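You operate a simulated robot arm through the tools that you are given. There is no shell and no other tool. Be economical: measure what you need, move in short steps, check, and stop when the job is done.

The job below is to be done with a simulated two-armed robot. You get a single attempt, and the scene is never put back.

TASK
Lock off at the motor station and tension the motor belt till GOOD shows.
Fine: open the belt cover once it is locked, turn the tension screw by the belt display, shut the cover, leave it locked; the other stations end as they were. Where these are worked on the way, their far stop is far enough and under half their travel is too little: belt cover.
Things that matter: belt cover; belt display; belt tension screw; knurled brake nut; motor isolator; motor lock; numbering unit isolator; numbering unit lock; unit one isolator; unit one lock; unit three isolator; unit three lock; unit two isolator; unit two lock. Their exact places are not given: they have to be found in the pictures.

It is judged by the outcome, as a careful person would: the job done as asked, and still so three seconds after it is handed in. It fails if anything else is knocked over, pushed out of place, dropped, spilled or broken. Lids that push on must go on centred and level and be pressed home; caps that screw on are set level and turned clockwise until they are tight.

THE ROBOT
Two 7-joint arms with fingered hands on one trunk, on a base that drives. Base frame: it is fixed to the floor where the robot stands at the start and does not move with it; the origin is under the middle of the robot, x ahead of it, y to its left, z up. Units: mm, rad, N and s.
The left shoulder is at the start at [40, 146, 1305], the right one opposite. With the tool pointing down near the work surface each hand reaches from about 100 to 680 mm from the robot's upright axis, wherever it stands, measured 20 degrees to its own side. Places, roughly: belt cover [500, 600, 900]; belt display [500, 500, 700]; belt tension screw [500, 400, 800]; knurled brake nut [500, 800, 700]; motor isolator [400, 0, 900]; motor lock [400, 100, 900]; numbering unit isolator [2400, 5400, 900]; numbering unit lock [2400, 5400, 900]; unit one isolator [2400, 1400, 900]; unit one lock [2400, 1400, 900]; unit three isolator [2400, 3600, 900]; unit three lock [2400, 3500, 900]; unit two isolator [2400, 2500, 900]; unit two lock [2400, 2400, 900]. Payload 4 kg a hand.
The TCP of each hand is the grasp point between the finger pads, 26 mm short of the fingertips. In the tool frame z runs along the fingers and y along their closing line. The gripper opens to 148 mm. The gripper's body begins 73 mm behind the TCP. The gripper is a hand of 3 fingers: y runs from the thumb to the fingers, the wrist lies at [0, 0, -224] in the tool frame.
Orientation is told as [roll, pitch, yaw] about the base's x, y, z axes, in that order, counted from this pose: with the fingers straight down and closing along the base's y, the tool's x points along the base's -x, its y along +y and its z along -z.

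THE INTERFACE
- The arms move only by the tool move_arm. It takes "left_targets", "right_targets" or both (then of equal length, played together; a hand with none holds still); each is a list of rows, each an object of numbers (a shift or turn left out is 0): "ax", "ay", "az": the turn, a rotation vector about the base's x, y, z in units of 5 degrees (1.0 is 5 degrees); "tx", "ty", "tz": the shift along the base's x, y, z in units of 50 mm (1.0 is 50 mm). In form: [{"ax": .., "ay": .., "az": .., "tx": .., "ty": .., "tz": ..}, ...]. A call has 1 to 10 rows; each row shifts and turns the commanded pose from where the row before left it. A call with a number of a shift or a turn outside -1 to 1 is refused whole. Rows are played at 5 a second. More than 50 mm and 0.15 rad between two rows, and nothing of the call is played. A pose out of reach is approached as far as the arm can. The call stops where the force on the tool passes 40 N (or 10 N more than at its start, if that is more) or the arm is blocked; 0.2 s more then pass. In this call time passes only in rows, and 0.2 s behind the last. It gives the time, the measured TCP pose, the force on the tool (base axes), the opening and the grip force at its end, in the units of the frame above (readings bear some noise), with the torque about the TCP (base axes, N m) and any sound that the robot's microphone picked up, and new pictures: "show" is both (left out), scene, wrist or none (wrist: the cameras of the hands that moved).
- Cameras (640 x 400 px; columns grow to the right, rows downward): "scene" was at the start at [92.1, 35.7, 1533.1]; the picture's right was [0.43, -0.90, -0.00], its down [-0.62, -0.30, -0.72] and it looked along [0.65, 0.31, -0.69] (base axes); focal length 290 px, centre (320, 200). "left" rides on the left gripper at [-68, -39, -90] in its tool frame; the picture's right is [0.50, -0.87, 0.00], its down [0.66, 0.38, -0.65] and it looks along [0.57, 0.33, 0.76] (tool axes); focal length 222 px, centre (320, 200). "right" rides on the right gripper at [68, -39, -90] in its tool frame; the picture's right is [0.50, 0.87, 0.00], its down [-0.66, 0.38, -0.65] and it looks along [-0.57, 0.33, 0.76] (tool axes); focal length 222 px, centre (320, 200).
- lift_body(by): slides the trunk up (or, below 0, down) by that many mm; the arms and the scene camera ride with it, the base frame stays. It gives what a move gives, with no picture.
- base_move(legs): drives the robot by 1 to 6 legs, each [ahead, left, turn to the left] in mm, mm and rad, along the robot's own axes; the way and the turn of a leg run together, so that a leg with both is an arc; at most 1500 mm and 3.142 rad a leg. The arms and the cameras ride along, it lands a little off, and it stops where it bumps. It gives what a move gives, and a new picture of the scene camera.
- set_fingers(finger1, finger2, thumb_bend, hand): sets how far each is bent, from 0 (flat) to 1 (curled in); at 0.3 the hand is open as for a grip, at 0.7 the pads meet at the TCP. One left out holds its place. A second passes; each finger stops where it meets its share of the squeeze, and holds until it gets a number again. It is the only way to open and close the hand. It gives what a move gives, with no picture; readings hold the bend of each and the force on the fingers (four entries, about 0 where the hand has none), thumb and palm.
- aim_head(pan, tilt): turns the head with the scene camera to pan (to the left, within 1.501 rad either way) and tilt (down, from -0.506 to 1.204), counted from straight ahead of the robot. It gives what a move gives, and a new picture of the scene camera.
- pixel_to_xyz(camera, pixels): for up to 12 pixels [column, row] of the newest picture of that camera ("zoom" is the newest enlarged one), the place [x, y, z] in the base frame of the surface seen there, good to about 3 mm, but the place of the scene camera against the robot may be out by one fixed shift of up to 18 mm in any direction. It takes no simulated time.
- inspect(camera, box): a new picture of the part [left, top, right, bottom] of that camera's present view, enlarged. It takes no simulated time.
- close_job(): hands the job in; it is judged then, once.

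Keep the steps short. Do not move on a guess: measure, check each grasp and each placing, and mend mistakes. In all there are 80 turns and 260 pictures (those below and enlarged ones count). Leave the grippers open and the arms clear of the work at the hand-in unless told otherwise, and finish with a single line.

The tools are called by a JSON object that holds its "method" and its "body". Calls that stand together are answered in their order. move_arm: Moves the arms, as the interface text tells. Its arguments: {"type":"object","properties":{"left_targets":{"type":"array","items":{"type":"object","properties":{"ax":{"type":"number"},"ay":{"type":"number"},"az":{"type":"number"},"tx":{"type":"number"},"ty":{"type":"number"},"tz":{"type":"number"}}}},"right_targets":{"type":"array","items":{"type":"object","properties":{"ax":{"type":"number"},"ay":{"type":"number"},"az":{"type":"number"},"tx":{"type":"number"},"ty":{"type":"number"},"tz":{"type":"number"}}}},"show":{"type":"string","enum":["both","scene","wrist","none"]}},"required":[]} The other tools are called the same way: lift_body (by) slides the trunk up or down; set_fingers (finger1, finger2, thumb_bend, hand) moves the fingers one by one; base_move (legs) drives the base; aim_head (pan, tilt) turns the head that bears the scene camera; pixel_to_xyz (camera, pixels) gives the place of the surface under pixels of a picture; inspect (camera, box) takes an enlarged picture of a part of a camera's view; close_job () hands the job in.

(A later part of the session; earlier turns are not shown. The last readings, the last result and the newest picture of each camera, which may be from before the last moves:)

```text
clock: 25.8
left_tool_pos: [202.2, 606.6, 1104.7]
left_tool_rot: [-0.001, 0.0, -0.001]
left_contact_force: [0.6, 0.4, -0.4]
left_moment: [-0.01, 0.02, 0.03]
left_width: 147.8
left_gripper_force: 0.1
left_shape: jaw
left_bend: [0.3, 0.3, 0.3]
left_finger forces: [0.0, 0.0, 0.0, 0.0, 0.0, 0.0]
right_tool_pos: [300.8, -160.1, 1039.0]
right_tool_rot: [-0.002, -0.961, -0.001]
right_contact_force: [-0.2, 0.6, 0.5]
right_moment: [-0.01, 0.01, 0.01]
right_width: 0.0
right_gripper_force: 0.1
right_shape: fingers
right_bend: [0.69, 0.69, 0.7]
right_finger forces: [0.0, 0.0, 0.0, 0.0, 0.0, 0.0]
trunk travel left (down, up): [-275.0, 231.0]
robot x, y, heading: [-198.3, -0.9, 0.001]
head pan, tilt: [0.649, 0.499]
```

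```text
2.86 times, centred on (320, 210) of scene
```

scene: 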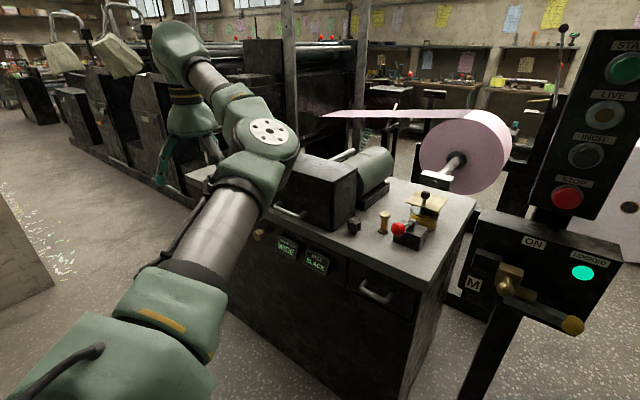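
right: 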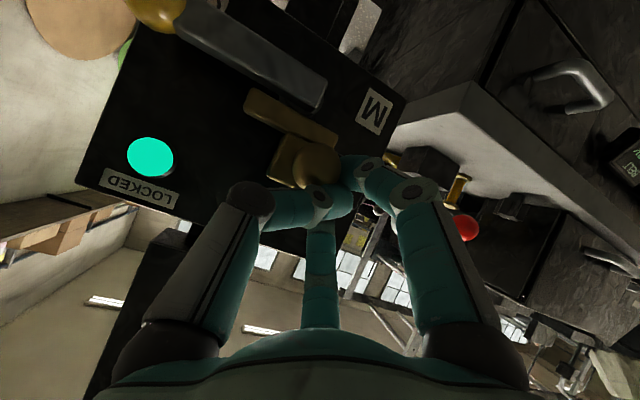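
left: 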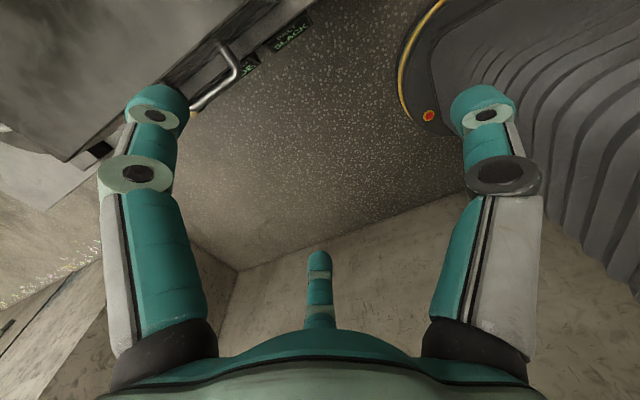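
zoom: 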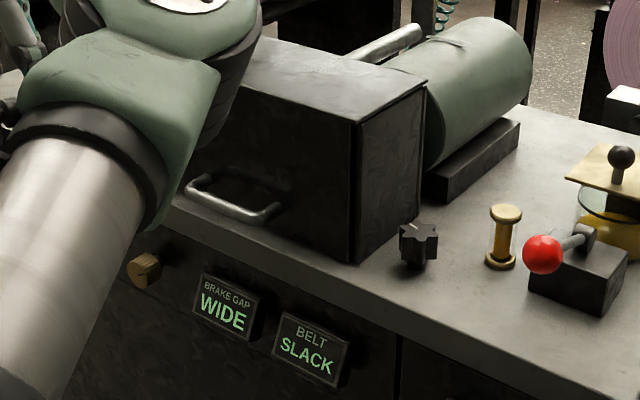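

The cover's front is at x≈505, spanning y 472–740 and z 818–995. Its handle bar is near (467, ~610, 870), and the black lobed knob is near (535,413,868). I'll fold the right hand back and start yawing the left hand so it can close across the handle bar.

{"method": "move_arm", "body": {"right_targets": [{"ay": 1, "tx": -0.2, "tz": 0.2, "ty": -0.1}, {"ay": 1, "tx": -0.2, "tz": 0.2, "ty": -0.1}, {"ay": 1, "tx": -0.2, "tz": 0.2, "ty": -0.1}, {"ay": 1, "tx": -0.3, "tz": 0.2, "ty": -0.1}, {"ay": 1, "tx": -0.3, "tz": 0.2, "ty": -0.1}, {"ay": 1, "tx": -0.4, "ty": -0.2}, {"ay": 1, "tx": -0.5, "ty": -0.2}, {"ay": 1, "tx": -0.5, "ty": -0.2}, {"ay": 1, "tx": -0.5, "ty": -0.2}, {"ay": 1, "tx": -0.5, "ty": -0.2}], "left_targets": [{"az": -1}, {"az": -1}, {"az": -1}, {"az": -1}, {"az": -1}, {"az": -1}, {"az": -1}, {"az": -1}, {"az": -1}, {"az": -1}], "show": "none"}}

{"method": "move_arm", "body": {"left_targets": [{"az": -1}, {"az": -1}, {"az": -1}, {"az": -1}, {"az": -1}, {"az": -1}, {"az": -1}, {"az": -1}]}}

```text
clock: 28.0
left_tool_pos: [201.9, 608.6, 1104.7]
left_tool_rot: [0.002, 0.0, -0.875]
left_contact_force: [0.7, 0.0, -0.1]
left_moment: [0.01, -0.03, 0.01]
left_width: 147.9
left_gripper_force: 0.1
left_shape: jaw
left_bend: [0.3, 0.3, 0.3]
left_finger forces: [0.0, 0.0, 0.0, 0.1, 0.1, 0.0]
right_tool_pos: [120.5, -237.3, 1091.1]
right_tool_rot: [0.001, -0.085, 0.003]
right_contact_force: [-0.2, 0.3, -0.1]
right_moment: [0.0, 0.03, 0.01]
right_width: 0.2
right_gripper_force: 0.0
right_shape: fingers
right_bend: [0.69, 0.69, 0.7]
right_finger forces: [0.0, 0.0, 0.1, 0.1, 0.1, 0.0]
trunk travel left (down, up): [-275.0, 231.0]
robot x, y, heading: [-200.0, -5.4, 0.0]
head pan, tilt: [0.649, 0.499]
```

```text
clock: 29.8
left_tool_pos: [202.4, 608.9, 1106.0]
left_tool_rot: [0.001, -0.001, -1.572]
left_contact_force: [0.4, 0.0, 0.0]
left_moment: [0.01, -0.02, 0.0]
left_width: 148.0
left_gripper_force: 0.1
left_shape: jaw
left_bend: [0.3, 0.3, 0.3]
left_finger forces: [0.0, 0.0, 0.0, 0.1, 0.0, 0.0]
right_tool_pos: [120.0, -236.0, 1089.9]
right_tool_rot: [-0.001, -0.088, 0.0]
right_contact_force: [-0.4, -0.2, -0.2]
right_moment: [-0.01, 0.03, -0.04]
right_width: 0.0
right_gripper_force: 0.1
right_shape: fingers
right_bend: [0.69, 0.69, 0.7]
right_finger forces: [0.0, 0.1, 0.0, 0.1, 0.0, 0.1]
trunk travel left (down, up): [-275.0, 231.0]
robot x, y, heading: [-205.2, 3.0, 0.002]
head pan, tilt: [0.649, 0.499]
```

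scene: 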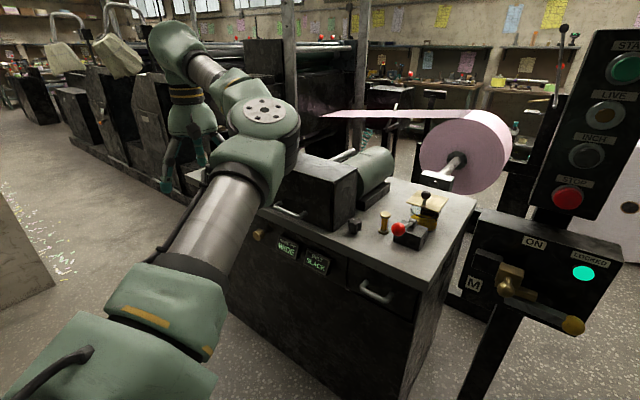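
left: 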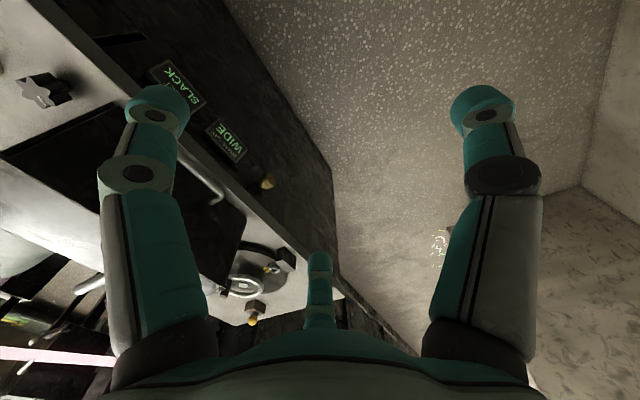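

The left hand is now yawed −90° and the black knob looks like a star on a vertical axis. I'll tuck the left hand inward, then drive left and ahead to stand before the cabinet.

{"method": "move_arm", "body": {"left_targets": [{"ty": -0.9}, {"ty": -0.9}, {"ty": -0.9}, {"ty": -0.9}, {"ty": -0.9}], "show": "none"}}

{"method": "lift_body", "body": {"by": 100}}

{"method": "base_move", "body": {"legs": [[0, 350, 0], [150, 0, 0]]}}

```text
clock: 31.0
left_tool_pos: [201.3, 381.3, 1106.8]
left_tool_rot: [0.0, 0.001, -1.57]
left_contact_force: [-0.2, -1.2, 0.7]
left_moment: [0.02, -0.01, 0.01]
left_width: 148.1
left_gripper_force: 0.2
left_shape: jaw
left_bend: [0.3, 0.3, 0.3]
left_finger forces: [0.1, 0.0, 0.1, 0.0, 0.0, 0.1]
right_tool_pos: [120.6, -237.4, 1089.8]
right_tool_rot: [0.003, -0.086, -0.001]
right_contact_force: [0.6, 0.6, 0.5]
right_moment: [-0.01, -0.02, 0.0]
right_width: 0.0
right_gripper_force: 0.0
right_shape: fingers
right_bend: [0.69, 0.69, 0.7]
right_finger forces: [0.0, 0.0, 0.0, 0.0, 0.1, 0.0]
trunk travel left (down, up): [-275.0, 231.0]
robot x, y, heading: [-197.3, -4.2, -0.002]
head pan, tilt: [0.649, 0.499]
```

```text
clock: 32.4
left_tool_pos: [202.0, 382.8, 1205.4]
left_tool_rot: [0.0, -0.002, -1.57]
left_contact_force: [0.3, 0.2, -1.0]
left_moment: [0.02, 0.01, -0.03]
left_width: 147.7
left_gripper_force: 0.1
left_shape: jaw
left_bend: [0.3, 0.3, 0.3]
left_finger forces: [0.0, 0.1, 0.1, 0.0, 0.0, 0.1]
right_tool_pos: [120.8, -237.1, 1187.7]
right_tool_rot: [0.0, -0.088, -0.001]
right_contact_force: [-0.4, 0.1, -0.2]
right_moment: [0.01, -0.02, -0.01]
right_width: 0.1
right_gripper_force: 0.0
right_shape: fingers
right_bend: [0.69, 0.69, 0.7]
right_finger forces: [0.1, 0.1, 0.0, 0.0, 0.1, 0.0]
trunk travel left (down, up): [-375.0, 131.0]
robot x, y, heading: [-202.4, -0.2, -0.003]
head pan, tilt: [0.649, 0.499]
```

```text
clock: 35.6
left_tool_pos: [348.7, 734.0, 1204.7]
left_tool_rot: [0.002, 0.002, -1.573]
left_contact_force: [-0.3, -0.8, -1.2]
left_moment: [-0.02, -0.02, 0.02]
left_width: 147.7
left_gripper_force: 0.0
left_shape: jaw
left_bend: [0.3, 0.3, 0.3]
left_finger forces: [0.0, 0.0, 0.0, 0.0, 0.0, 0.1]
right_tool_pos: [265.1, 113.4, 1190.6]
right_tool_rot: [0.001, -0.089, 0.0]
right_contact_force: [-0.1, 0.2, 0.1]
right_moment: [-0.01, 0.01, -0.02]
right_width: 0.1
right_gripper_force: 0.0
right_shape: fingers
right_bend: [0.69, 0.69, 0.7]
right_finger forces: [0.0, 0.1, 0.0, 0.1, 0.1, 0.0]
trunk travel left (down, up): [-375.0, 131.0]
robot x, y, heading: [-53.0, 351.5, -0.002]
head pan, tilt: [0.649, 0.499]
```

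scene: 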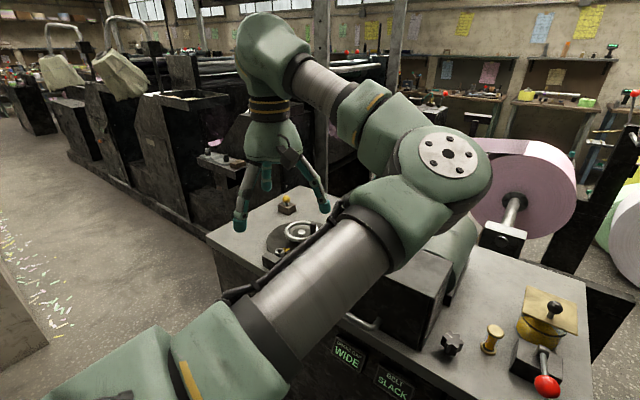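

I'll move the left hand to where its camera looks at the handle: TCP about (390,500,1085).

{"method": "move_arm", "body": {"left_targets": [{"ty": -0.9}, {"ty": -0.9}, {"ty": -0.9}, {"ty": -0.9}, {"ty": -0.8, "tz": -0.4}, {"tz": -0.8, "tx": 0.4}, {"tz": -0.8, "tx": 0.4}]}}

{"method": "aim_head", "body": {"pan": 0.35, "tilt": 0.7}}

```text
clock: 37.2
left_tool_pos: [395.0, 685.2, 1110.1]
left_tool_rot: [-0.001, 0.001, -1.573]
left_contact_force: [0.3, -1.0, 0.0]
left_moment: [0.01, 0.0, 0.01]
left_width: 148.0
left_gripper_force: 0.1
left_shape: jaw
left_bend: [0.3, 0.3, 0.3]
left_finger forces: [0.1, 0.0, 0.0, 0.0, 0.1, 0.1]
left hand out of reach, approached as far as the arm can: row 2, 3, 4, 5
right_tool_pos: [267.8, 114.8, 1189.8]
right_tool_rot: [0.0, -0.086, -0.003]
right_contact_force: [-0.4, 0.6, -0.1]
right_moment: [-0.03, 0.0, 0.02]
right_width: 0.1
right_gripper_force: 0.0
right_shape: fingers
right_bend: [0.69, 0.69, 0.7]
right_finger forces: [0.0, 0.0, 0.1, 0.0, 0.0, 0.1]
trunk travel left (down, up): [-375.0, 131.0]
robot x, y, heading: [-47.7, 348.7, -0.002]
head pan, tilt: [0.649, 0.499]
```

scene: 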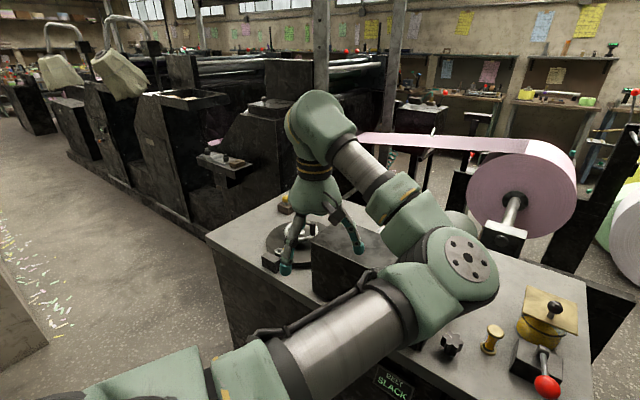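
left: 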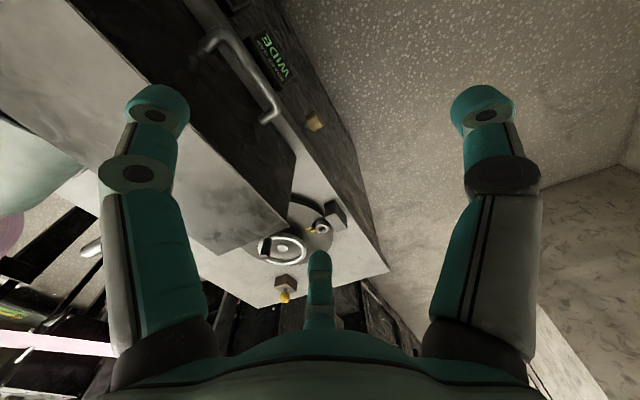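

```text
clock: 38.0
left_tool_pos: [394.5, 683.7, 1111.2]
left_tool_rot: [0.001, -0.001, -1.572]
left_contact_force: [0.2, -0.5, 0.1]
left_moment: [0.0, 0.0, 0.02]
left_width: 147.9
left_gripper_force: 0.1
left_shape: jaw
left_bend: [0.3, 0.3, 0.3]
left_finger forces: [0.0, 0.1, 0.0, 0.0, 0.0, 0.0]
right_tool_pos: [266.8, 114.0, 1189.6]
right_tool_rot: [-0.001, -0.087, 0.0]
right_contact_force: [-0.1, -0.8, 0.0]
right_moment: [0.0, 0.02, -0.01]
right_width: 0.1
right_gripper_force: 0.1
right_shape: fingers
right_bend: [0.69, 0.69, 0.7]
right_finger forces: [0.0, 0.0, 0.0, 0.0, 0.0, 0.1]
trunk travel left (down, up): [-375.0, 131.0]
robot x, y, heading: [-53.8, 351.2, -0.005]
head pan, tilt: [0.351, 0.7]
```

scene: 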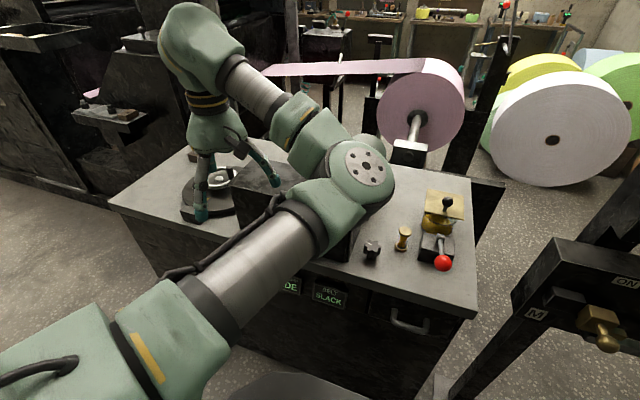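

The handle bar is visible in the left picture at (210,40)–(275,120). I'll measure it and the cover.

{"method": "pixel_to_xyz", "body": {"camera": "left", "pixels": [[222, 36], [240, 62], [258, 85], [270, 103], [266, 121], [205, 45], [255, 150], [290, 190], [285, 215], [120, 105], [240, 100], [312, 122]]}}

{"method": "inspect", "body": {"camera": "left", "box": [160, 0, 400, 150]}}

```text
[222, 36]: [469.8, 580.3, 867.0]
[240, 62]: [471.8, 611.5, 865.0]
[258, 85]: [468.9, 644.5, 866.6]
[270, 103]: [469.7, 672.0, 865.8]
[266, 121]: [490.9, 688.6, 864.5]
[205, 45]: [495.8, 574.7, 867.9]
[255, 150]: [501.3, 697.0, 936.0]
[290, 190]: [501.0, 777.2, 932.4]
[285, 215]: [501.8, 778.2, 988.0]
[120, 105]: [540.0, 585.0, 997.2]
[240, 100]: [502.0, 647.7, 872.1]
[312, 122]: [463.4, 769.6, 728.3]
```

```text
2.67 times, centred on (280, 75) of left
```

zoom: 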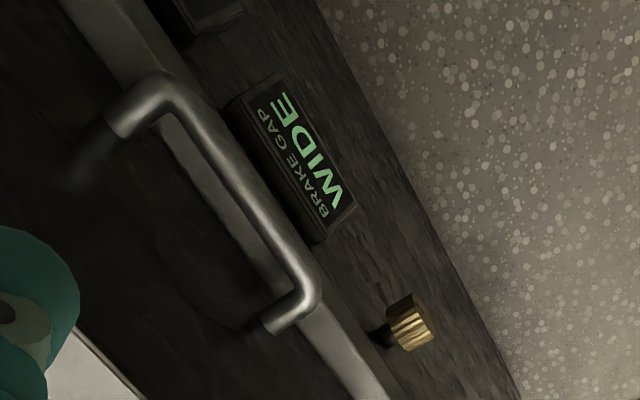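

The bar is centred at about (473,631,861) with a 23 mm gap to the cover face at x=502. I'll pitch the left hand forward about 60° so it can grip the bar from the front, one side above and one below.

{"method": "move_arm", "body": {"left_targets": [{"ay": -1}, {"ay": -1}, {"ay": -1}, {"ay": -1}, {"ay": -1}, {"ay": -1}, {"ay": -1}, {"ay": -1}, {"ay": -1}, {"ay": -1}]}}

```text
clock: 40.2
left_tool_pos: [394.7, 699.6, 1111.1]
left_tool_rot: [0.874, 0.003, -1.571]
left_contact_force: [-0.2, 0.0, 0.9]
left_moment: [-0.01, 0.0, -0.03]
left_width: 148.0
left_gripper_force: 0.2
left_shape: jaw
left_bend: [0.3, 0.3, 0.3]
left_finger forces: [0.0, 0.0, 0.1, 0.0, 0.0, 0.0]
left hand out of reach, approached as far as the arm can: row 2, 4, 6, 8
right_tool_pos: [267.6, 114.6, 1189.8]
right_tool_rot: [0.0, -0.087, -0.003]
right_contact_force: [0.4, 0.0, 0.0]
right_moment: [-0.01, -0.03, -0.01]
right_width: 0.0
right_gripper_force: 0.1
right_shape: fingers
right_bend: [0.69, 0.69, 0.7]
right_finger forces: [0.1, 0.0, 0.0, 0.0, 0.0, 0.0]
trunk travel left (down, up): [-375.0, 131.0]
robot x, y, heading: [-55.9, 348.7, 0.002]
head pan, tilt: [0.351, 0.7]
```

scene: 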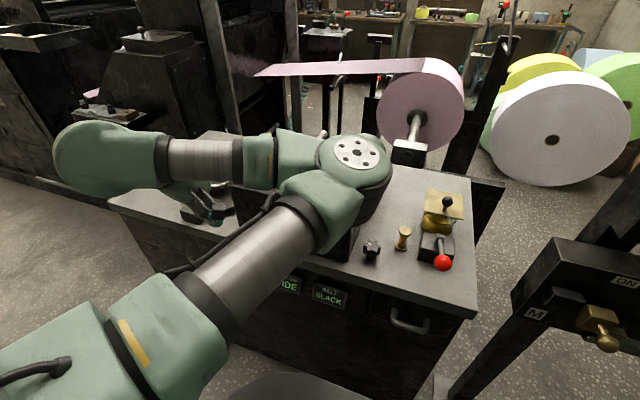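
left: 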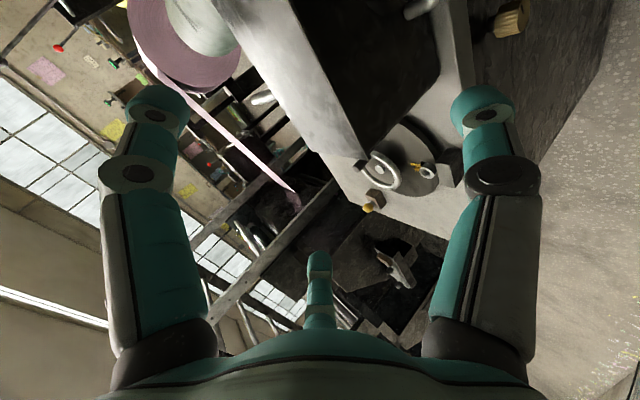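

The hand has pitched 50°, but the reach is cramped toward the body. I'll shift the base right by 80 mm so the hand lines up with the handle, and narrow the fingers.

{"method": "base_move", "body": {"legs": [[0, -80, 0]]}}

{"method": "set_fingers", "body": {"hand": "left", "finger1": 0.58, "finger2": 0.58, "thumb_bend": 0.58}}

{"method": "move_arm", "body": {"left_targets": [{"tz": -0.9}, {"tz": -0.9}, {"tz": -0.9}, {"tz": -0.9}]}}

```text
clock: 41.3
left_tool_pos: [394.2, 624.9, 1111.0]
left_tool_rot: [0.872, -0.002, -1.571]
left_contact_force: [1.4, -0.1, -1.1]
left_moment: [-0.02, 0.03, -0.02]
left_width: 147.9
left_gripper_force: 0.1
left_shape: jaw
left_bend: [0.3, 0.3, 0.3]
left_finger forces: [0.0, 0.0, 0.0, 0.0, 0.0, 0.0]
right_tool_pos: [268.3, 38.1, 1189.3]
right_tool_rot: [-0.002, -0.086, 0.0]
right_contact_force: [0.0, 0.1, 0.1]
right_moment: [-0.04, 0.01, -0.04]
right_width: 0.0
right_gripper_force: 0.0
right_shape: fingers
right_bend: [0.69, 0.69, 0.7]
right_finger forces: [0.1, 0.1, 0.0, 0.1, 0.0, 0.0]
trunk travel left (down, up): [-375.0, 131.0]
robot x, y, heading: [-50.2, 270.1, 0.001]
head pan, tilt: [0.351, 0.7]
```

scene: 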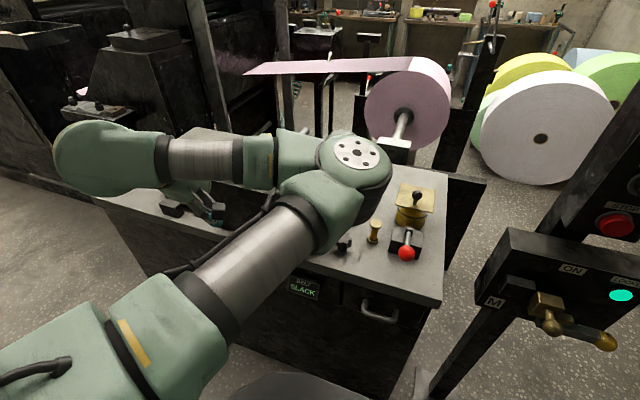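

```text
clock: 42.3
left_tool_pos: [394.2, 621.7, 1111.1]
left_tool_rot: [0.872, -0.001, -1.571]
left_contact_force: [0.0, 1.4, 0.0]
left_moment: [0.0, 0.02, -0.01]
left_width: 39.7
left_gripper_force: 0.0
left_shape: fingers
left_bend: [0.57, 0.57, 0.57]
left_finger forces: [0.1, 0.0, 0.0, 0.0, 0.1, 0.1]
right_tool_pos: [267.7, 36.2, 1190.1]
right_tool_rot: [0.0, -0.087, -0.001]
right_contact_force: [-0.3, 1.0, 0.2]
right_moment: [0.02, -0.04, -0.02]
right_width: 0.0
right_gripper_force: 0.1
right_shape: fingers
right_bend: [0.69, 0.69, 0.7]
right_finger forces: [0.0, 0.0, 0.0, 0.0, 0.0, 0.1]
trunk travel left (down, up): [-375.0, 131.0]
robot x, y, heading: [-51.7, 274.2, 0.007]
head pan, tilt: [0.351, 0.7]
```

```text
clock: 43.3
left_tool_pos: [393.5, 625.3, 930.1]
left_tool_rot: [0.872, -0.001, -1.571]
left_contact_force: [-0.7, 0.5, -0.1]
left_moment: [0.01, 0.04, -0.01]
left_width: 39.5
left_gripper_force: 0.2
left_shape: fingers
left_bend: [0.57, 0.57, 0.57]
left_finger forces: [0.2, 0.0, 0.1, 0.0, 0.0, 0.1]
left hand out of reach, approached as far as the arm can: row 2
right_tool_pos: [268.7, 34.7, 1189.7]
right_tool_rot: [0.001, -0.086, 0.001]
right_contact_force: [0.4, -0.6, -0.2]
right_moment: [-0.01, 0.03, 0.01]
right_width: 0.1
right_gripper_force: 0.2
right_shape: fingers
right_bend: [0.69, 0.69, 0.7]
right_finger forces: [0.0, 0.0, 0.0, 0.1, 0.0, 0.1]
trunk travel left (down, up): [-375.0, 131.0]
robot x, y, heading: [-51.0, 270.2, 0.0]
head pan, tilt: [0.351, 0.7]
```

scene: 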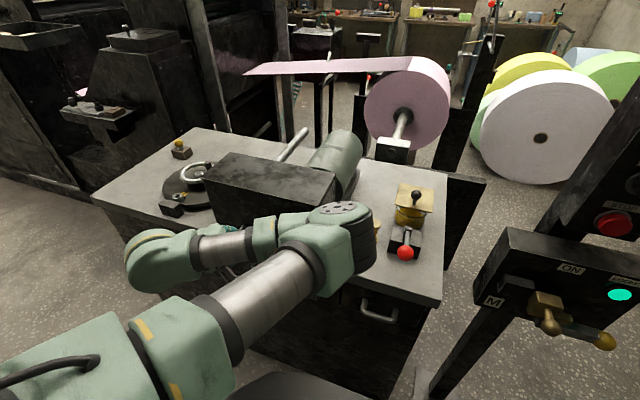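
left: 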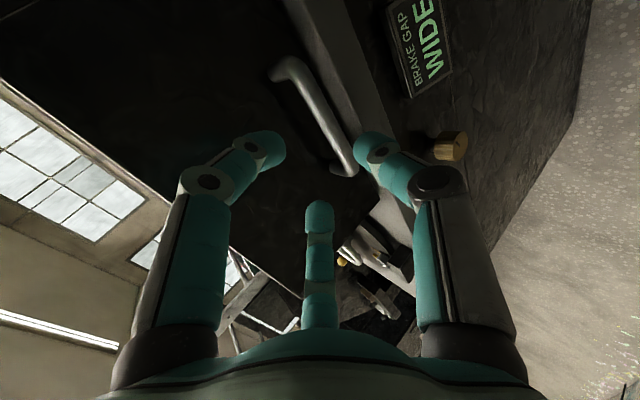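

The bar lies between the upper fingers and the lower thumb in the left picture. I'll approach along the finger direction, stopping 25 mm short to check.

{"method": "move_arm", "body": {"left_targets": [{"tx": 0.37, "tz": -0.32}, {"tx": 0.37, "tz": -0.32}, {"tx": 0.37, "tz": -0.32}], "show": "wrist"}}

```text
clock: 44.1
left_tool_pos: [449.3, 625.6, 883.5]
left_tool_rot: [0.873, -0.001, -1.571]
left_contact_force: [-0.2, -0.7, -0.1]
left_moment: [-0.02, -0.04, 0.0]
left_width: 39.5
left_gripper_force: 0.0
left_shape: fingers
left_bend: [0.57, 0.57, 0.57]
left_finger forces: [0.1, 0.0, 0.0, 0.0, 0.1, 0.0]
right_tool_pos: [268.5, 36.3, 1189.1]
right_tool_rot: [-0.001, -0.089, 0.0]
right_contact_force: [-0.4, 0.6, -0.6]
right_moment: [0.01, 0.02, 0.01]
right_width: 0.2
right_gripper_force: 0.1
right_shape: fingers
right_bend: [0.69, 0.69, 0.7]
right_finger forces: [0.0, 0.0, 0.0, 0.0, 0.0, 0.0]
trunk travel left (down, up): [-375.0, 131.0]
robot x, y, heading: [-50.5, 271.0, -0.001]
head pan, tilt: [0.351, 0.7]
```

left: 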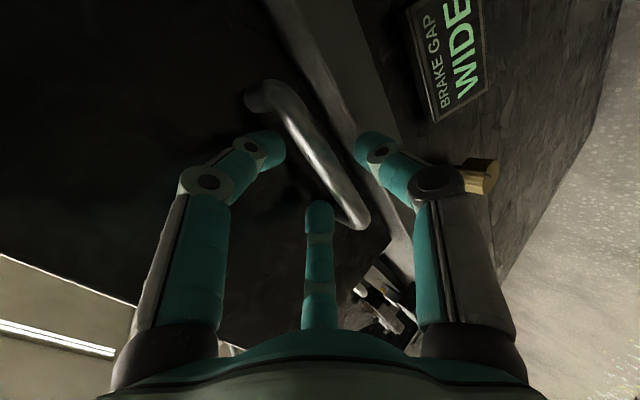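

The bar is centred between the fingers. I'll make the final advance and then close.

{"method": "move_arm", "body": {"left_targets": [{"tx": 0.2, "tz": -0.18}, {"tx": 0.18, "tz": -0.16}], "show": "none"}}

{"method": "set_fingers", "body": {"hand": "left", "finger1": 0.72, "finger2": 0.72, "thumb_bend": 0.72}}

{"method": "inspect", "body": {"camera": "left", "box": [200, 60, 440, 240]}}

```text
clock: 44.7
left_tool_pos: [464.9, 626.7, 865.9]
left_tool_rot: [0.871, 0.002, -1.569]
left_contact_force: [-5.0, 0.3, -0.8]
left_moment: [0.02, 0.09, 0.05]
left_width: 35.7
left_gripper_force: 2.6
left_shape: fingers
left_bend: [0.58, 0.58, 0.57]
left_finger forces: [2.0, 2.8, 0.0, 0.0, 0.0, 0.0]
right_tool_pos: [266.0, 35.2, 1189.7]
right_tool_rot: [0.0, -0.089, 0.001]
right_contact_force: [-0.9, -0.1, -1.2]
right_moment: [-0.04, 0.02, 0.01]
right_width: 0.0
right_gripper_force: 0.1
right_shape: fingers
right_bend: [0.69, 0.69, 0.7]
right_finger forces: [0.0, 0.1, 0.0, 0.0, 0.1, 0.1]
trunk travel left (down, up): [-375.0, 131.0]
robot x, y, heading: [-51.8, 273.9, 0.002]
head pan, tilt: [0.351, 0.7]
```

```text
clock: 45.7
left_tool_pos: [468.2, 626.0, 865.0]
left_tool_rot: [0.872, -0.001, -1.57]
left_contact_force: [1.6, -0.4, -2.7]
left_moment: [-0.03, 0.03, -0.02]
left_width: 1.2
left_gripper_force: 5.3
left_shape: fingers
left_bend: [0.71, 0.71, 0.68]
left_finger forces: [3.1, 2.8, 0.1, 0.0, 5.0, 0.0]
right_tool_pos: [266.8, 34.5, 1190.1]
right_tool_rot: [-0.002, -0.087, 0.002]
right_contact_force: [0.0, -0.1, -0.4]
right_moment: [-0.02, 0.03, 0.02]
right_width: 0.1
right_gripper_force: 0.1
right_shape: fingers
right_bend: [0.69, 0.69, 0.7]
right_finger forces: [0.1, 0.1, 0.0, 0.1, 0.1, 0.1]
trunk travel left (down, up): [-375.0, 131.0]
robot x, y, heading: [-53.5, 274.7, 0.001]
head pan, tilt: [0.351, 0.7]
```

```text
2.22 times, centred on (320, 150) of left
```

zoom: 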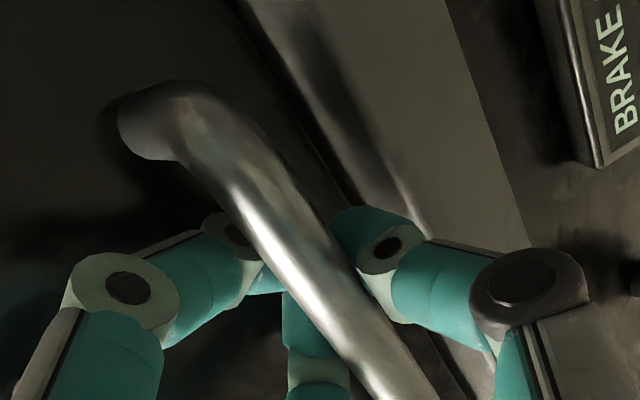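

The fingers appear to wrap the bar. I'll test with a small lift, up and slightly back along the arc.

{"method": "move_arm", "body": {"left_targets": [{"tz": 0.2}, {"tz": 0.2}, {"tz": 0.3}]}}

```text
clock: 46.5
left_tool_pos: [463.3, 625.4, 897.8]
left_tool_rot: [0.862, -0.002, -1.568]
left_contact_force: [-18.6, -2.2, -18.2]
left_moment: [-0.06, 0.33, 0.01]
left_width: 18.2
left_gripper_force: 12.7
left_shape: fingers
left_bend: [0.71, 0.71, 0.62]
left_finger forces: [0.0, 0.0, 0.0, 0.1, 24.5, 0.1]
right_tool_pos: [266.2, 35.3, 1189.9]
right_tool_rot: [0.0, -0.088, 0.0]
right_contact_force: [-0.2, 0.8, -0.8]
right_moment: [0.03, -0.02, 0.0]
right_width: 0.0
right_gripper_force: 0.1
right_shape: fingers
right_bend: [0.69, 0.69, 0.7]
right_finger forces: [0.0, 0.0, 0.1, 0.0, 0.0, 0.1]
trunk travel left (down, up): [-375.0, 131.0]
robot x, y, heading: [-53.8, 270.1, -0.003]
head pan, tilt: [0.351, 0.7]
```

scene: 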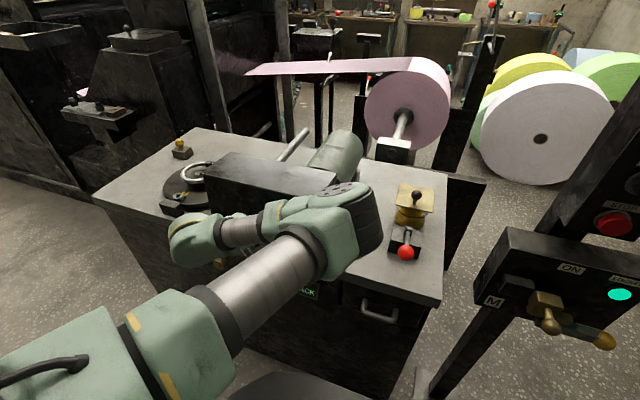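
left: 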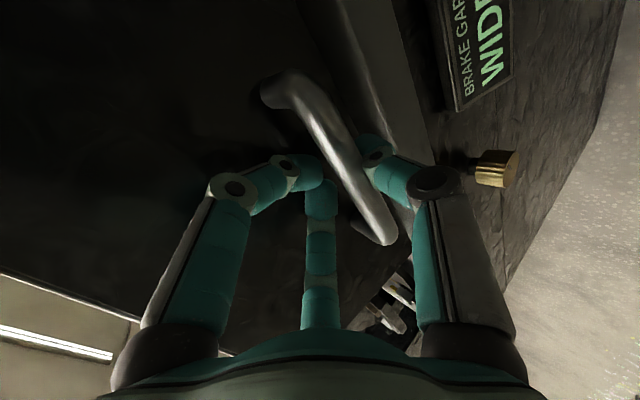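

{"method": "pixel_to_xyz", "body": {"camera": "left", "pixels": [[320, 115], [345, 155], [375, 205], [200, 100], [300, 40]]}}

{"method": "inspect", "body": {"camera": "scene", "box": [90, 100, 410, 300]}}

```text
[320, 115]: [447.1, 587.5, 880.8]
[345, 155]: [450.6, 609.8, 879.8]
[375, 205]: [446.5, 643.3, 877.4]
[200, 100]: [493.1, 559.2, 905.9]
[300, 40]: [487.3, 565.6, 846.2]
```

```text
2.00 times, centred on (250, 200) of scene
```

zoom: 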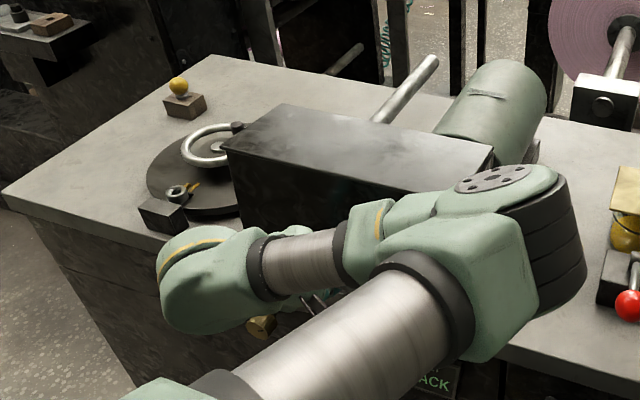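

The cover moves: the handle has gone up and outward, so the hinge is along the rear top edge, near (670,992). I'll follow that arc in small rows.

{"method": "move_arm", "body": {"left_targets": [{"tx": -0.16, "tz": 0.38}, {"tx": -0.12, "tz": 0.38}, {"tx": -0.09, "tz": 0.41}, {"tx": -0.07, "tz": 0.41}, {"tx": -0.02, "tz": 0.41}]}}

```text
clock: 47.4
left_tool_pos: [437.1, 626.9, 963.0]
left_tool_rot: [0.841, -0.003, -1.567]
left_contact_force: [-22.3, -2.2, -8.0]
left_moment: [-0.06, 0.28, 0.02]
left_width: 8.6
left_gripper_force: 9.1
left_shape: fingers
left_bend: [0.71, 0.71, 0.67]
left_finger forces: [0.0, 0.0, 0.0, 0.1, 17.9, 0.1]
right_tool_pos: [265.6, 35.2, 1189.7]
right_tool_rot: [0.0, -0.088, 0.003]
right_contact_force: [0.0, -0.1, 1.0]
right_moment: [0.01, 0.03, 0.03]
right_width: 0.1
right_gripper_force: 0.2
right_shape: fingers
right_bend: [0.69, 0.69, 0.7]
right_finger forces: [0.0, 0.0, 0.0, 0.0, 0.1, 0.0]
trunk travel left (down, up): [-375.0, 131.0]
robot x, y, heading: [-51.9, 275.1, 0.001]
head pan, tilt: [0.351, 0.7]
stopped in row 4 (left hand): the force on the tool passed its limit (the readings are from after the stop); the commanded pose is now the measured one
```

scene: 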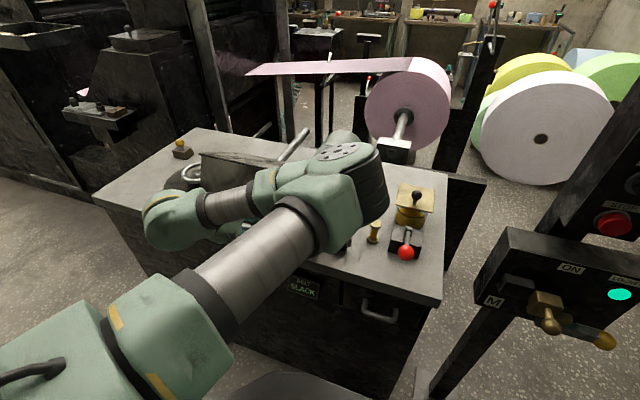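
left: 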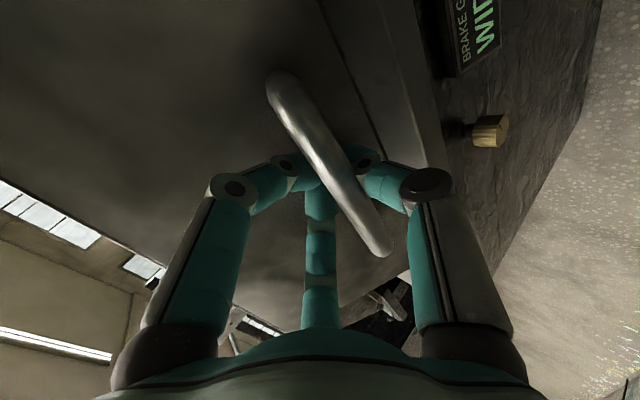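

{"method": "pixel_to_xyz", "body": {"camera": "left", "pixels": [[300, 110], [325, 150], [360, 205], [380, 245], [200, 60], [250, 60], [380, 90]]}}

{"method": "inspect", "body": {"camera": "left", "box": [200, 50, 460, 270]}}

```text
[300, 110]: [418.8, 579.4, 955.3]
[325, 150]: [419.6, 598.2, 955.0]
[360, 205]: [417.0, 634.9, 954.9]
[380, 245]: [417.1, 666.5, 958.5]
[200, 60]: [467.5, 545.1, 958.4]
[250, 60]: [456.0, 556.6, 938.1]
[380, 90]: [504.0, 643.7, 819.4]
```

```text
1.82 times, centred on (330, 160) of left
```

zoom: 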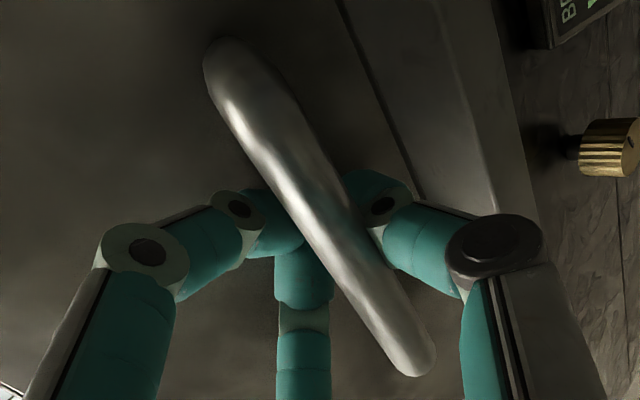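

The bar is now at about (423,954), with the cover opened ~28°. The fingertips press the face, so I'll ease the hand back 7 mm and continue on the refitted arc.

{"method": "move_arm", "body": {"left_targets": [{"tx": -0.16, "tz": 0.3}, {"tx": -0.14, "tz": 0.45}, {"tx": -0.02, "tz": 0.4}, {"tx": 0, "tz": 0.4}, {"tx": 0.04, "tz": 0.38}, {"tx": 0.08, "tz": 0.38}]}}

```text
clock: 48.8
left_tool_pos: [436.3, 626.0, 1080.7]
left_tool_rot: [0.852, 0.0, -1.57]
left_contact_force: [10.3, 1.0, -7.0]
left_moment: [0.0, -0.04, 0.04]
left_width: 1.7
left_gripper_force: 7.3
left_shape: fingers
left_bend: [0.71, 0.71, 0.69]
left_finger forces: [4.5, 4.5, 0.1, 0.0, 4.9, 0.0]
right_tool_pos: [270.5, 35.4, 1188.5]
right_tool_rot: [0.0, -0.085, 0.0]
right_contact_force: [0.2, -0.2, -0.4]
right_moment: [-0.03, 0.02, -0.01]
right_width: 0.0
right_gripper_force: 0.1
right_shape: fingers
right_bend: [0.69, 0.69, 0.7]
right_finger forces: [0.0, 0.0, 0.0, 0.1, 0.0, 0.1]
trunk travel left (down, up): [-375.0, 131.0]
robot x, y, heading: [-50.7, 269.5, 0.002]
head pan, tilt: [0.351, 0.7]
```

scene: 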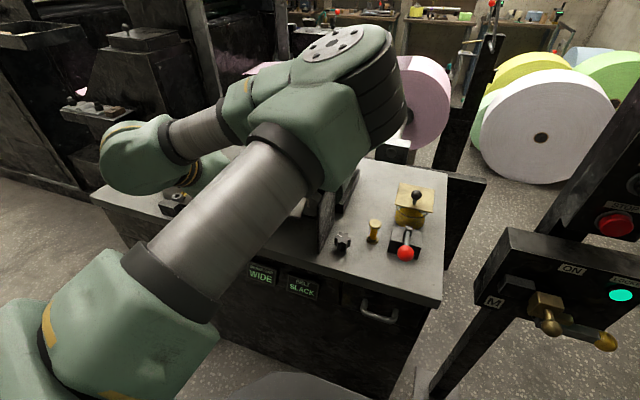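
left: 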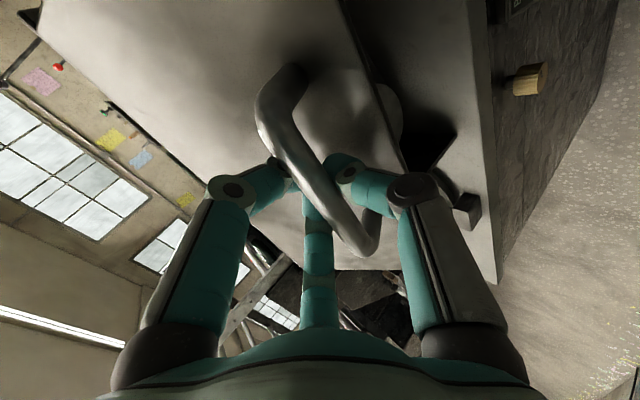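

It is following well, now about 55–60° open. I'll continue along the arc toward the far stop.

{"method": "move_arm", "body": {"left_targets": [{"tx": 0.06, "tz": 0.39}, {"tx": 0.1, "tz": 0.38}, {"tx": 0.18, "tz": 0.35}, {"tx": 0.22, "tz": 0.33}, {"tx": 0.24, "tz": 0.31}, {"tx": 0.26, "tz": 0.29}, {"tx": 0.3, "tz": 0.26}, {"tx": 0.3, "tz": 0.24}]}}

```text
clock: 50.6
left_tool_pos: [515.6, 640.3, 1194.9]
left_tool_rot: [0.832, -0.022, -1.543]
left_contact_force: [3.0, -7.3, -10.3]
left_moment: [-0.14, 0.11, -0.08]
left_width: 11.4
left_gripper_force: 9.7
left_shape: fingers
left_bend: [0.67, 0.71, 0.66]
left_finger forces: [4.0, 4.9, 0.0, 0.1, 11.0, 0.1]
right_tool_pos: [269.5, 35.2, 1187.9]
right_tool_rot: [0.002, -0.085, 0.0]
right_contact_force: [1.2, -0.6, -0.5]
right_moment: [0.03, 0.02, 0.01]
right_width: 0.0
right_gripper_force: 0.0
right_shape: fingers
right_bend: [0.69, 0.69, 0.7]
right_finger forces: [0.0, 0.0, 0.0, 0.0, 0.1, 0.1]
trunk travel left (down, up): [-375.0, 131.0]
robot x, y, heading: [-52.5, 268.7, -0.001]
head pan, tilt: [0.351, 0.7]
```

scene: 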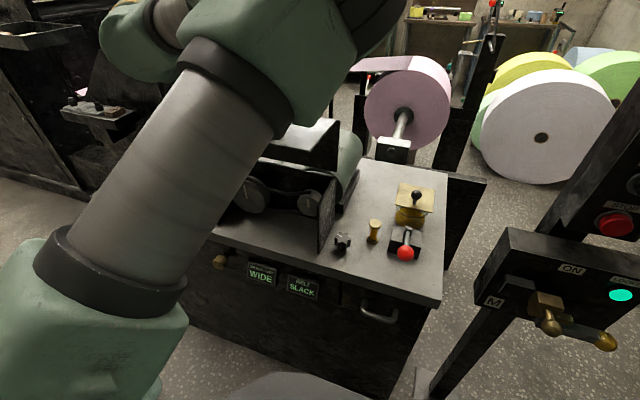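
left: 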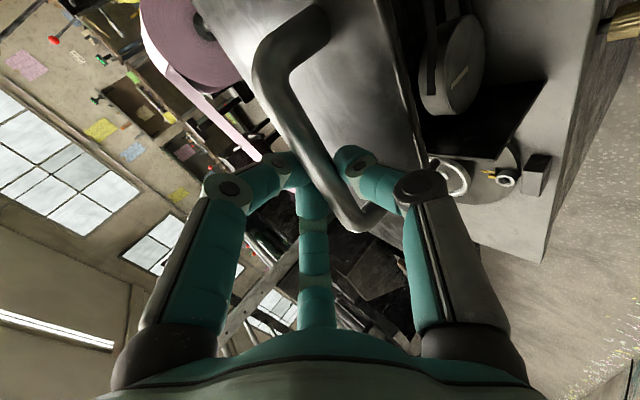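

The cover is about 85° open and the belt pulleys show beneath it. I'll push a bit further to find the stop.

{"method": "move_arm", "body": {"left_targets": [{"tx": 0.3, "tz": 0.2, "ty": -0.1}, {"tx": 0.32, "tz": 0.16, "ty": -0.1}, {"tx": 0.34, "tz": 0.12}]}}

```text
clock: 51.4
left_tool_pos: [555.4, 634.6, 1227.9]
left_tool_rot: [0.845, -0.021, -1.543]
left_contact_force: [-12.3, 13.0, -21.5]
left_moment: [0.5, 0.37, -0.05]
left_width: 21.4
left_gripper_force: 12.2
left_shape: fingers
left_bend: [0.71, 0.71, 0.59]
left_finger forces: [0.0, 0.0, 0.0, 0.1, 24.3, 0.0]
right_tool_pos: [265.7, 38.7, 1190.8]
right_tool_rot: [-0.002, -0.089, 0.003]
right_contact_force: [-1.8, 1.0, 0.1]
right_moment: [0.0, 0.0, 0.03]
right_width: 0.0
right_gripper_force: 0.0
right_shape: fingers
right_bend: [0.69, 0.69, 0.7]
right_finger forces: [0.0, 0.0, 0.1, 0.0, 0.1, 0.0]
trunk travel left (down, up): [-375.0, 131.0]
robot x, y, heading: [-50.5, 272.6, 0.001]
head pan, tilt: [0.351, 0.7]
```

scene: 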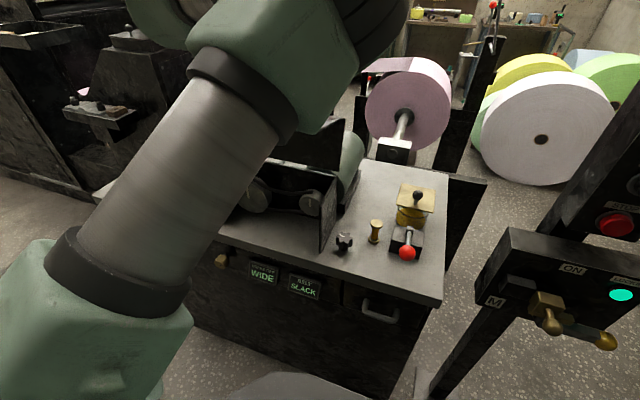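
left: 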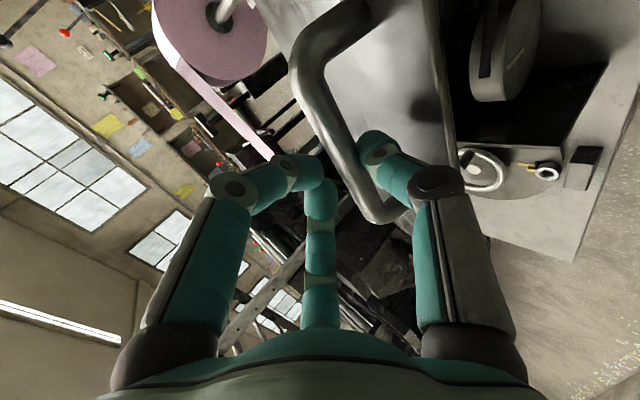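

The force has risen sharply, so this looks like the stop. I'll back off slightly to test whether the cover stays up by itself.

{"method": "move_arm", "body": {"left_targets": [{"tx": -0.25, "tz": -0.25}, {"tx": -0.1, "tz": -0.15}], "show": "wrist"}}

{"method": "pixel_to_xyz", "body": {"camera": "left", "pixels": [[330, 120], [350, 160], [390, 80], [420, 120]]}}

```text
clock: 52.0
left_tool_pos: [542.7, 632.4, 1200.5]
left_tool_rot: [0.836, -0.012, -1.54]
left_contact_force: [0.4, -0.3, 4.8]
left_moment: [0.05, -0.04, -0.02]
left_width: 5.6
left_gripper_force: 8.1
left_shape: fingers
left_bend: [0.71, 0.71, 0.69]
left_finger forces: [5.2, 5.6, 0.1, 0.0, 4.9, 0.1]
right_tool_pos: [267.1, 34.4, 1189.7]
right_tool_rot: [0.001, -0.088, 0.002]
right_contact_force: [0.2, -0.3, -0.4]
right_moment: [-0.01, 0.02, 0.01]
right_width: 0.0
right_gripper_force: 0.1
right_shape: fingers
right_bend: [0.69, 0.69, 0.7]
right_finger forces: [0.0, 0.1, 0.0, 0.1, 0.0, 0.1]
trunk travel left (down, up): [-375.0, 131.0]
robot x, y, heading: [-50.6, 275.8, -0.004]
head pan, tilt: [0.351, 0.7]
```

left: 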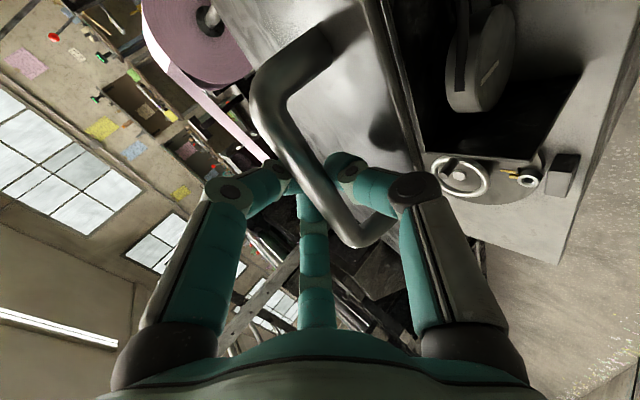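

```text
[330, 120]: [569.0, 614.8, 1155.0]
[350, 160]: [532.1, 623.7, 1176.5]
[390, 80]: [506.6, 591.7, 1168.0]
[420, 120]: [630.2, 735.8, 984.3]
```

The forces are small, so the cover seems to hold on its own. I'll open the fingers partly and check it doesn't sink.

{"method": "set_fingers", "body": {"hand": "left", "finger1": 0.57, "finger2": 0.57, "thumb_bend": 0.57}}

{"method": "inspect", "body": {"camera": "left", "box": [160, 0, 480, 250]}}

```text
clock: 53.0
left_tool_pos: [542.2, 632.1, 1202.2]
left_tool_rot: [0.836, -0.014, -1.539]
left_contact_force: [0.0, 1.2, 4.0]
left_moment: [0.03, 0.04, 0.01]
left_width: 37.6
left_gripper_force: 1.4
left_shape: fingers
left_bend: [0.56, 0.56, 0.58]
left_finger forces: [0.1, 0.0, 0.0, 0.0, 3.7, 0.1]
right_tool_pos: [267.0, 35.1, 1188.8]
right_tool_rot: [0.0, -0.088, 0.001]
right_contact_force: [0.5, 0.0, -1.1]
right_moment: [0.02, -0.03, 0.01]
right_width: 0.0
right_gripper_force: 0.0
right_shape: fingers
right_bend: [0.69, 0.69, 0.7]
right_finger forces: [0.0, 0.0, 0.0, 0.1, 0.1, 0.0]
trunk travel left (down, up): [-375.0, 131.0]
robot x, y, heading: [-51.9, 272.2, 0.004]
head pan, tilt: [0.351, 0.7]
```

```text
1.60 times, centred on (320, 125) of left
```

zoom: 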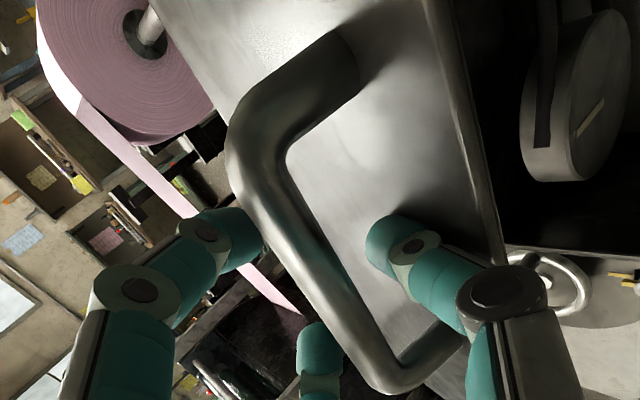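

The cover stays open with the fingers loose. I'll withdraw the left hand along its axis and get a clear view of the screw and displays.

{"method": "move_arm", "body": {"left_targets": [{"tx": -0.6, "tz": 0.5}, {"tx": -0.6, "tz": 0.5}, {"tx": -0.7, "tz": 0.3}, {"tx": -0.8}, {"ty": 0.8}, {"ty": 0.8}, {"ty": 0.8}], "show": "scene"}}

{"method": "inspect", "body": {"camera": "scene", "box": [200, 120, 440, 320]}}

```text
clock: 53.6
left_tool_pos: [489.9, 635.2, 1151.4]
left_tool_rot: [0.652, -0.014, -1.527]
left_contact_force: [-1.7, -0.6, 0.8]
left_moment: [0.02, -0.02, 0.03]
left_width: 41.5
left_gripper_force: 2.3
left_shape: fingers
left_bend: [0.56, 0.56, 0.56]
left_finger forces: [0.0, 0.0, 0.0, 0.0, 4.8, 0.0]
right_tool_pos: [267.8, 34.8, 1189.5]
right_tool_rot: [0.0, -0.086, 0.002]
right_contact_force: [0.5, 0.6, -0.6]
right_moment: [0.03, 0.0, 0.0]
right_width: 0.0
right_gripper_force: 0.0
right_shape: fingers
right_bend: [0.69, 0.69, 0.7]
right_finger forces: [0.0, 0.0, 0.0, 0.0, 0.1, 0.0]
trunk travel left (down, up): [-375.0, 131.0]
robot x, y, heading: [-51.1, 273.9, -0.002]
head pan, tilt: [0.351, 0.7]
stopped in row 2 (left hand): the arm was blocked; the commanded pose is now the measured one
```

scene: 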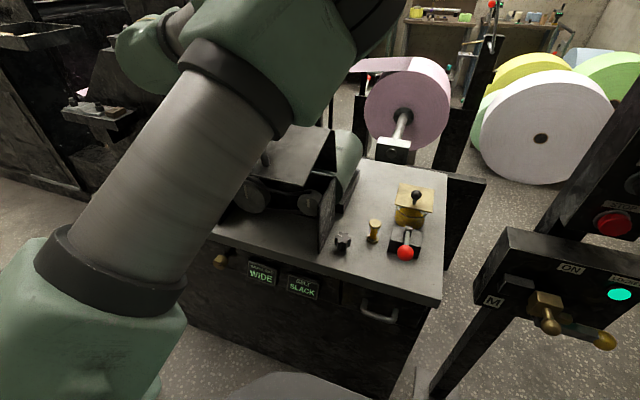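

```text
2.00 times, centred on (320, 220) of scene
```

zoom: 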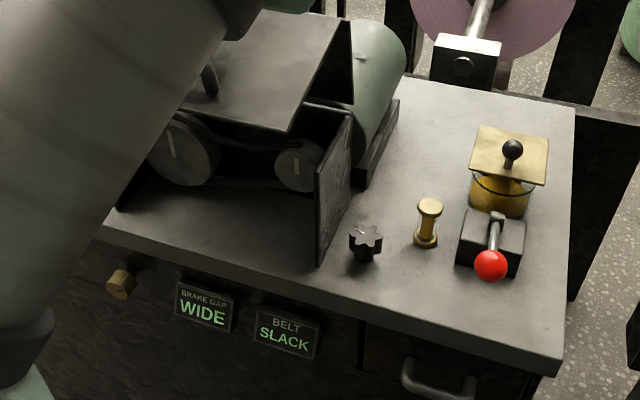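

The arm was blocked and dragged downward, and the cover may have been pulled along. I'll look from the left wrist camera before moving again.

{"method": "inspect", "body": {"camera": "left", "box": [0, 0, 640, 400]}}

{"method": "inspect", "body": {"camera": "left", "box": [200, 40, 440, 260]}}

```text
1.00 times, centred on (320, 200) of left
```

zoom: 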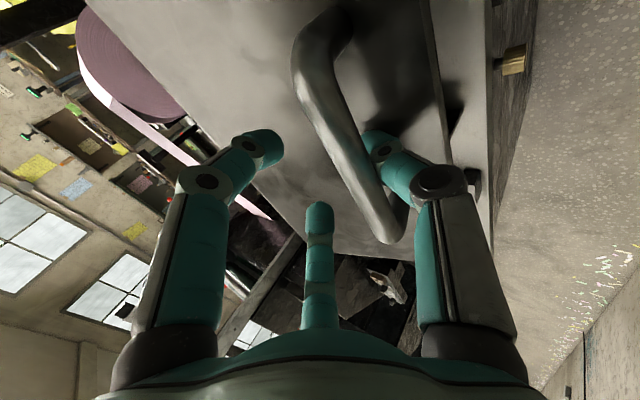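

```text
1.82 times, centred on (320, 150) of left
```

zoom: 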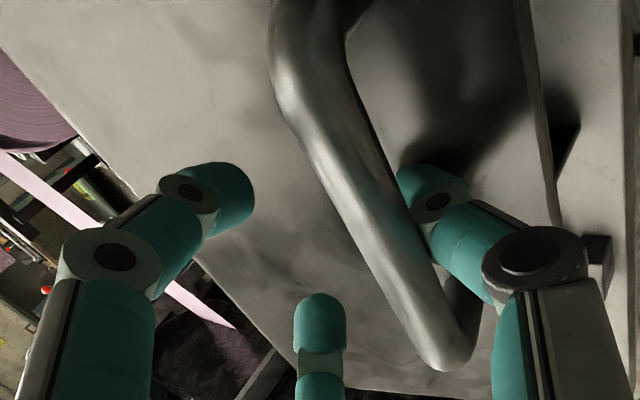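

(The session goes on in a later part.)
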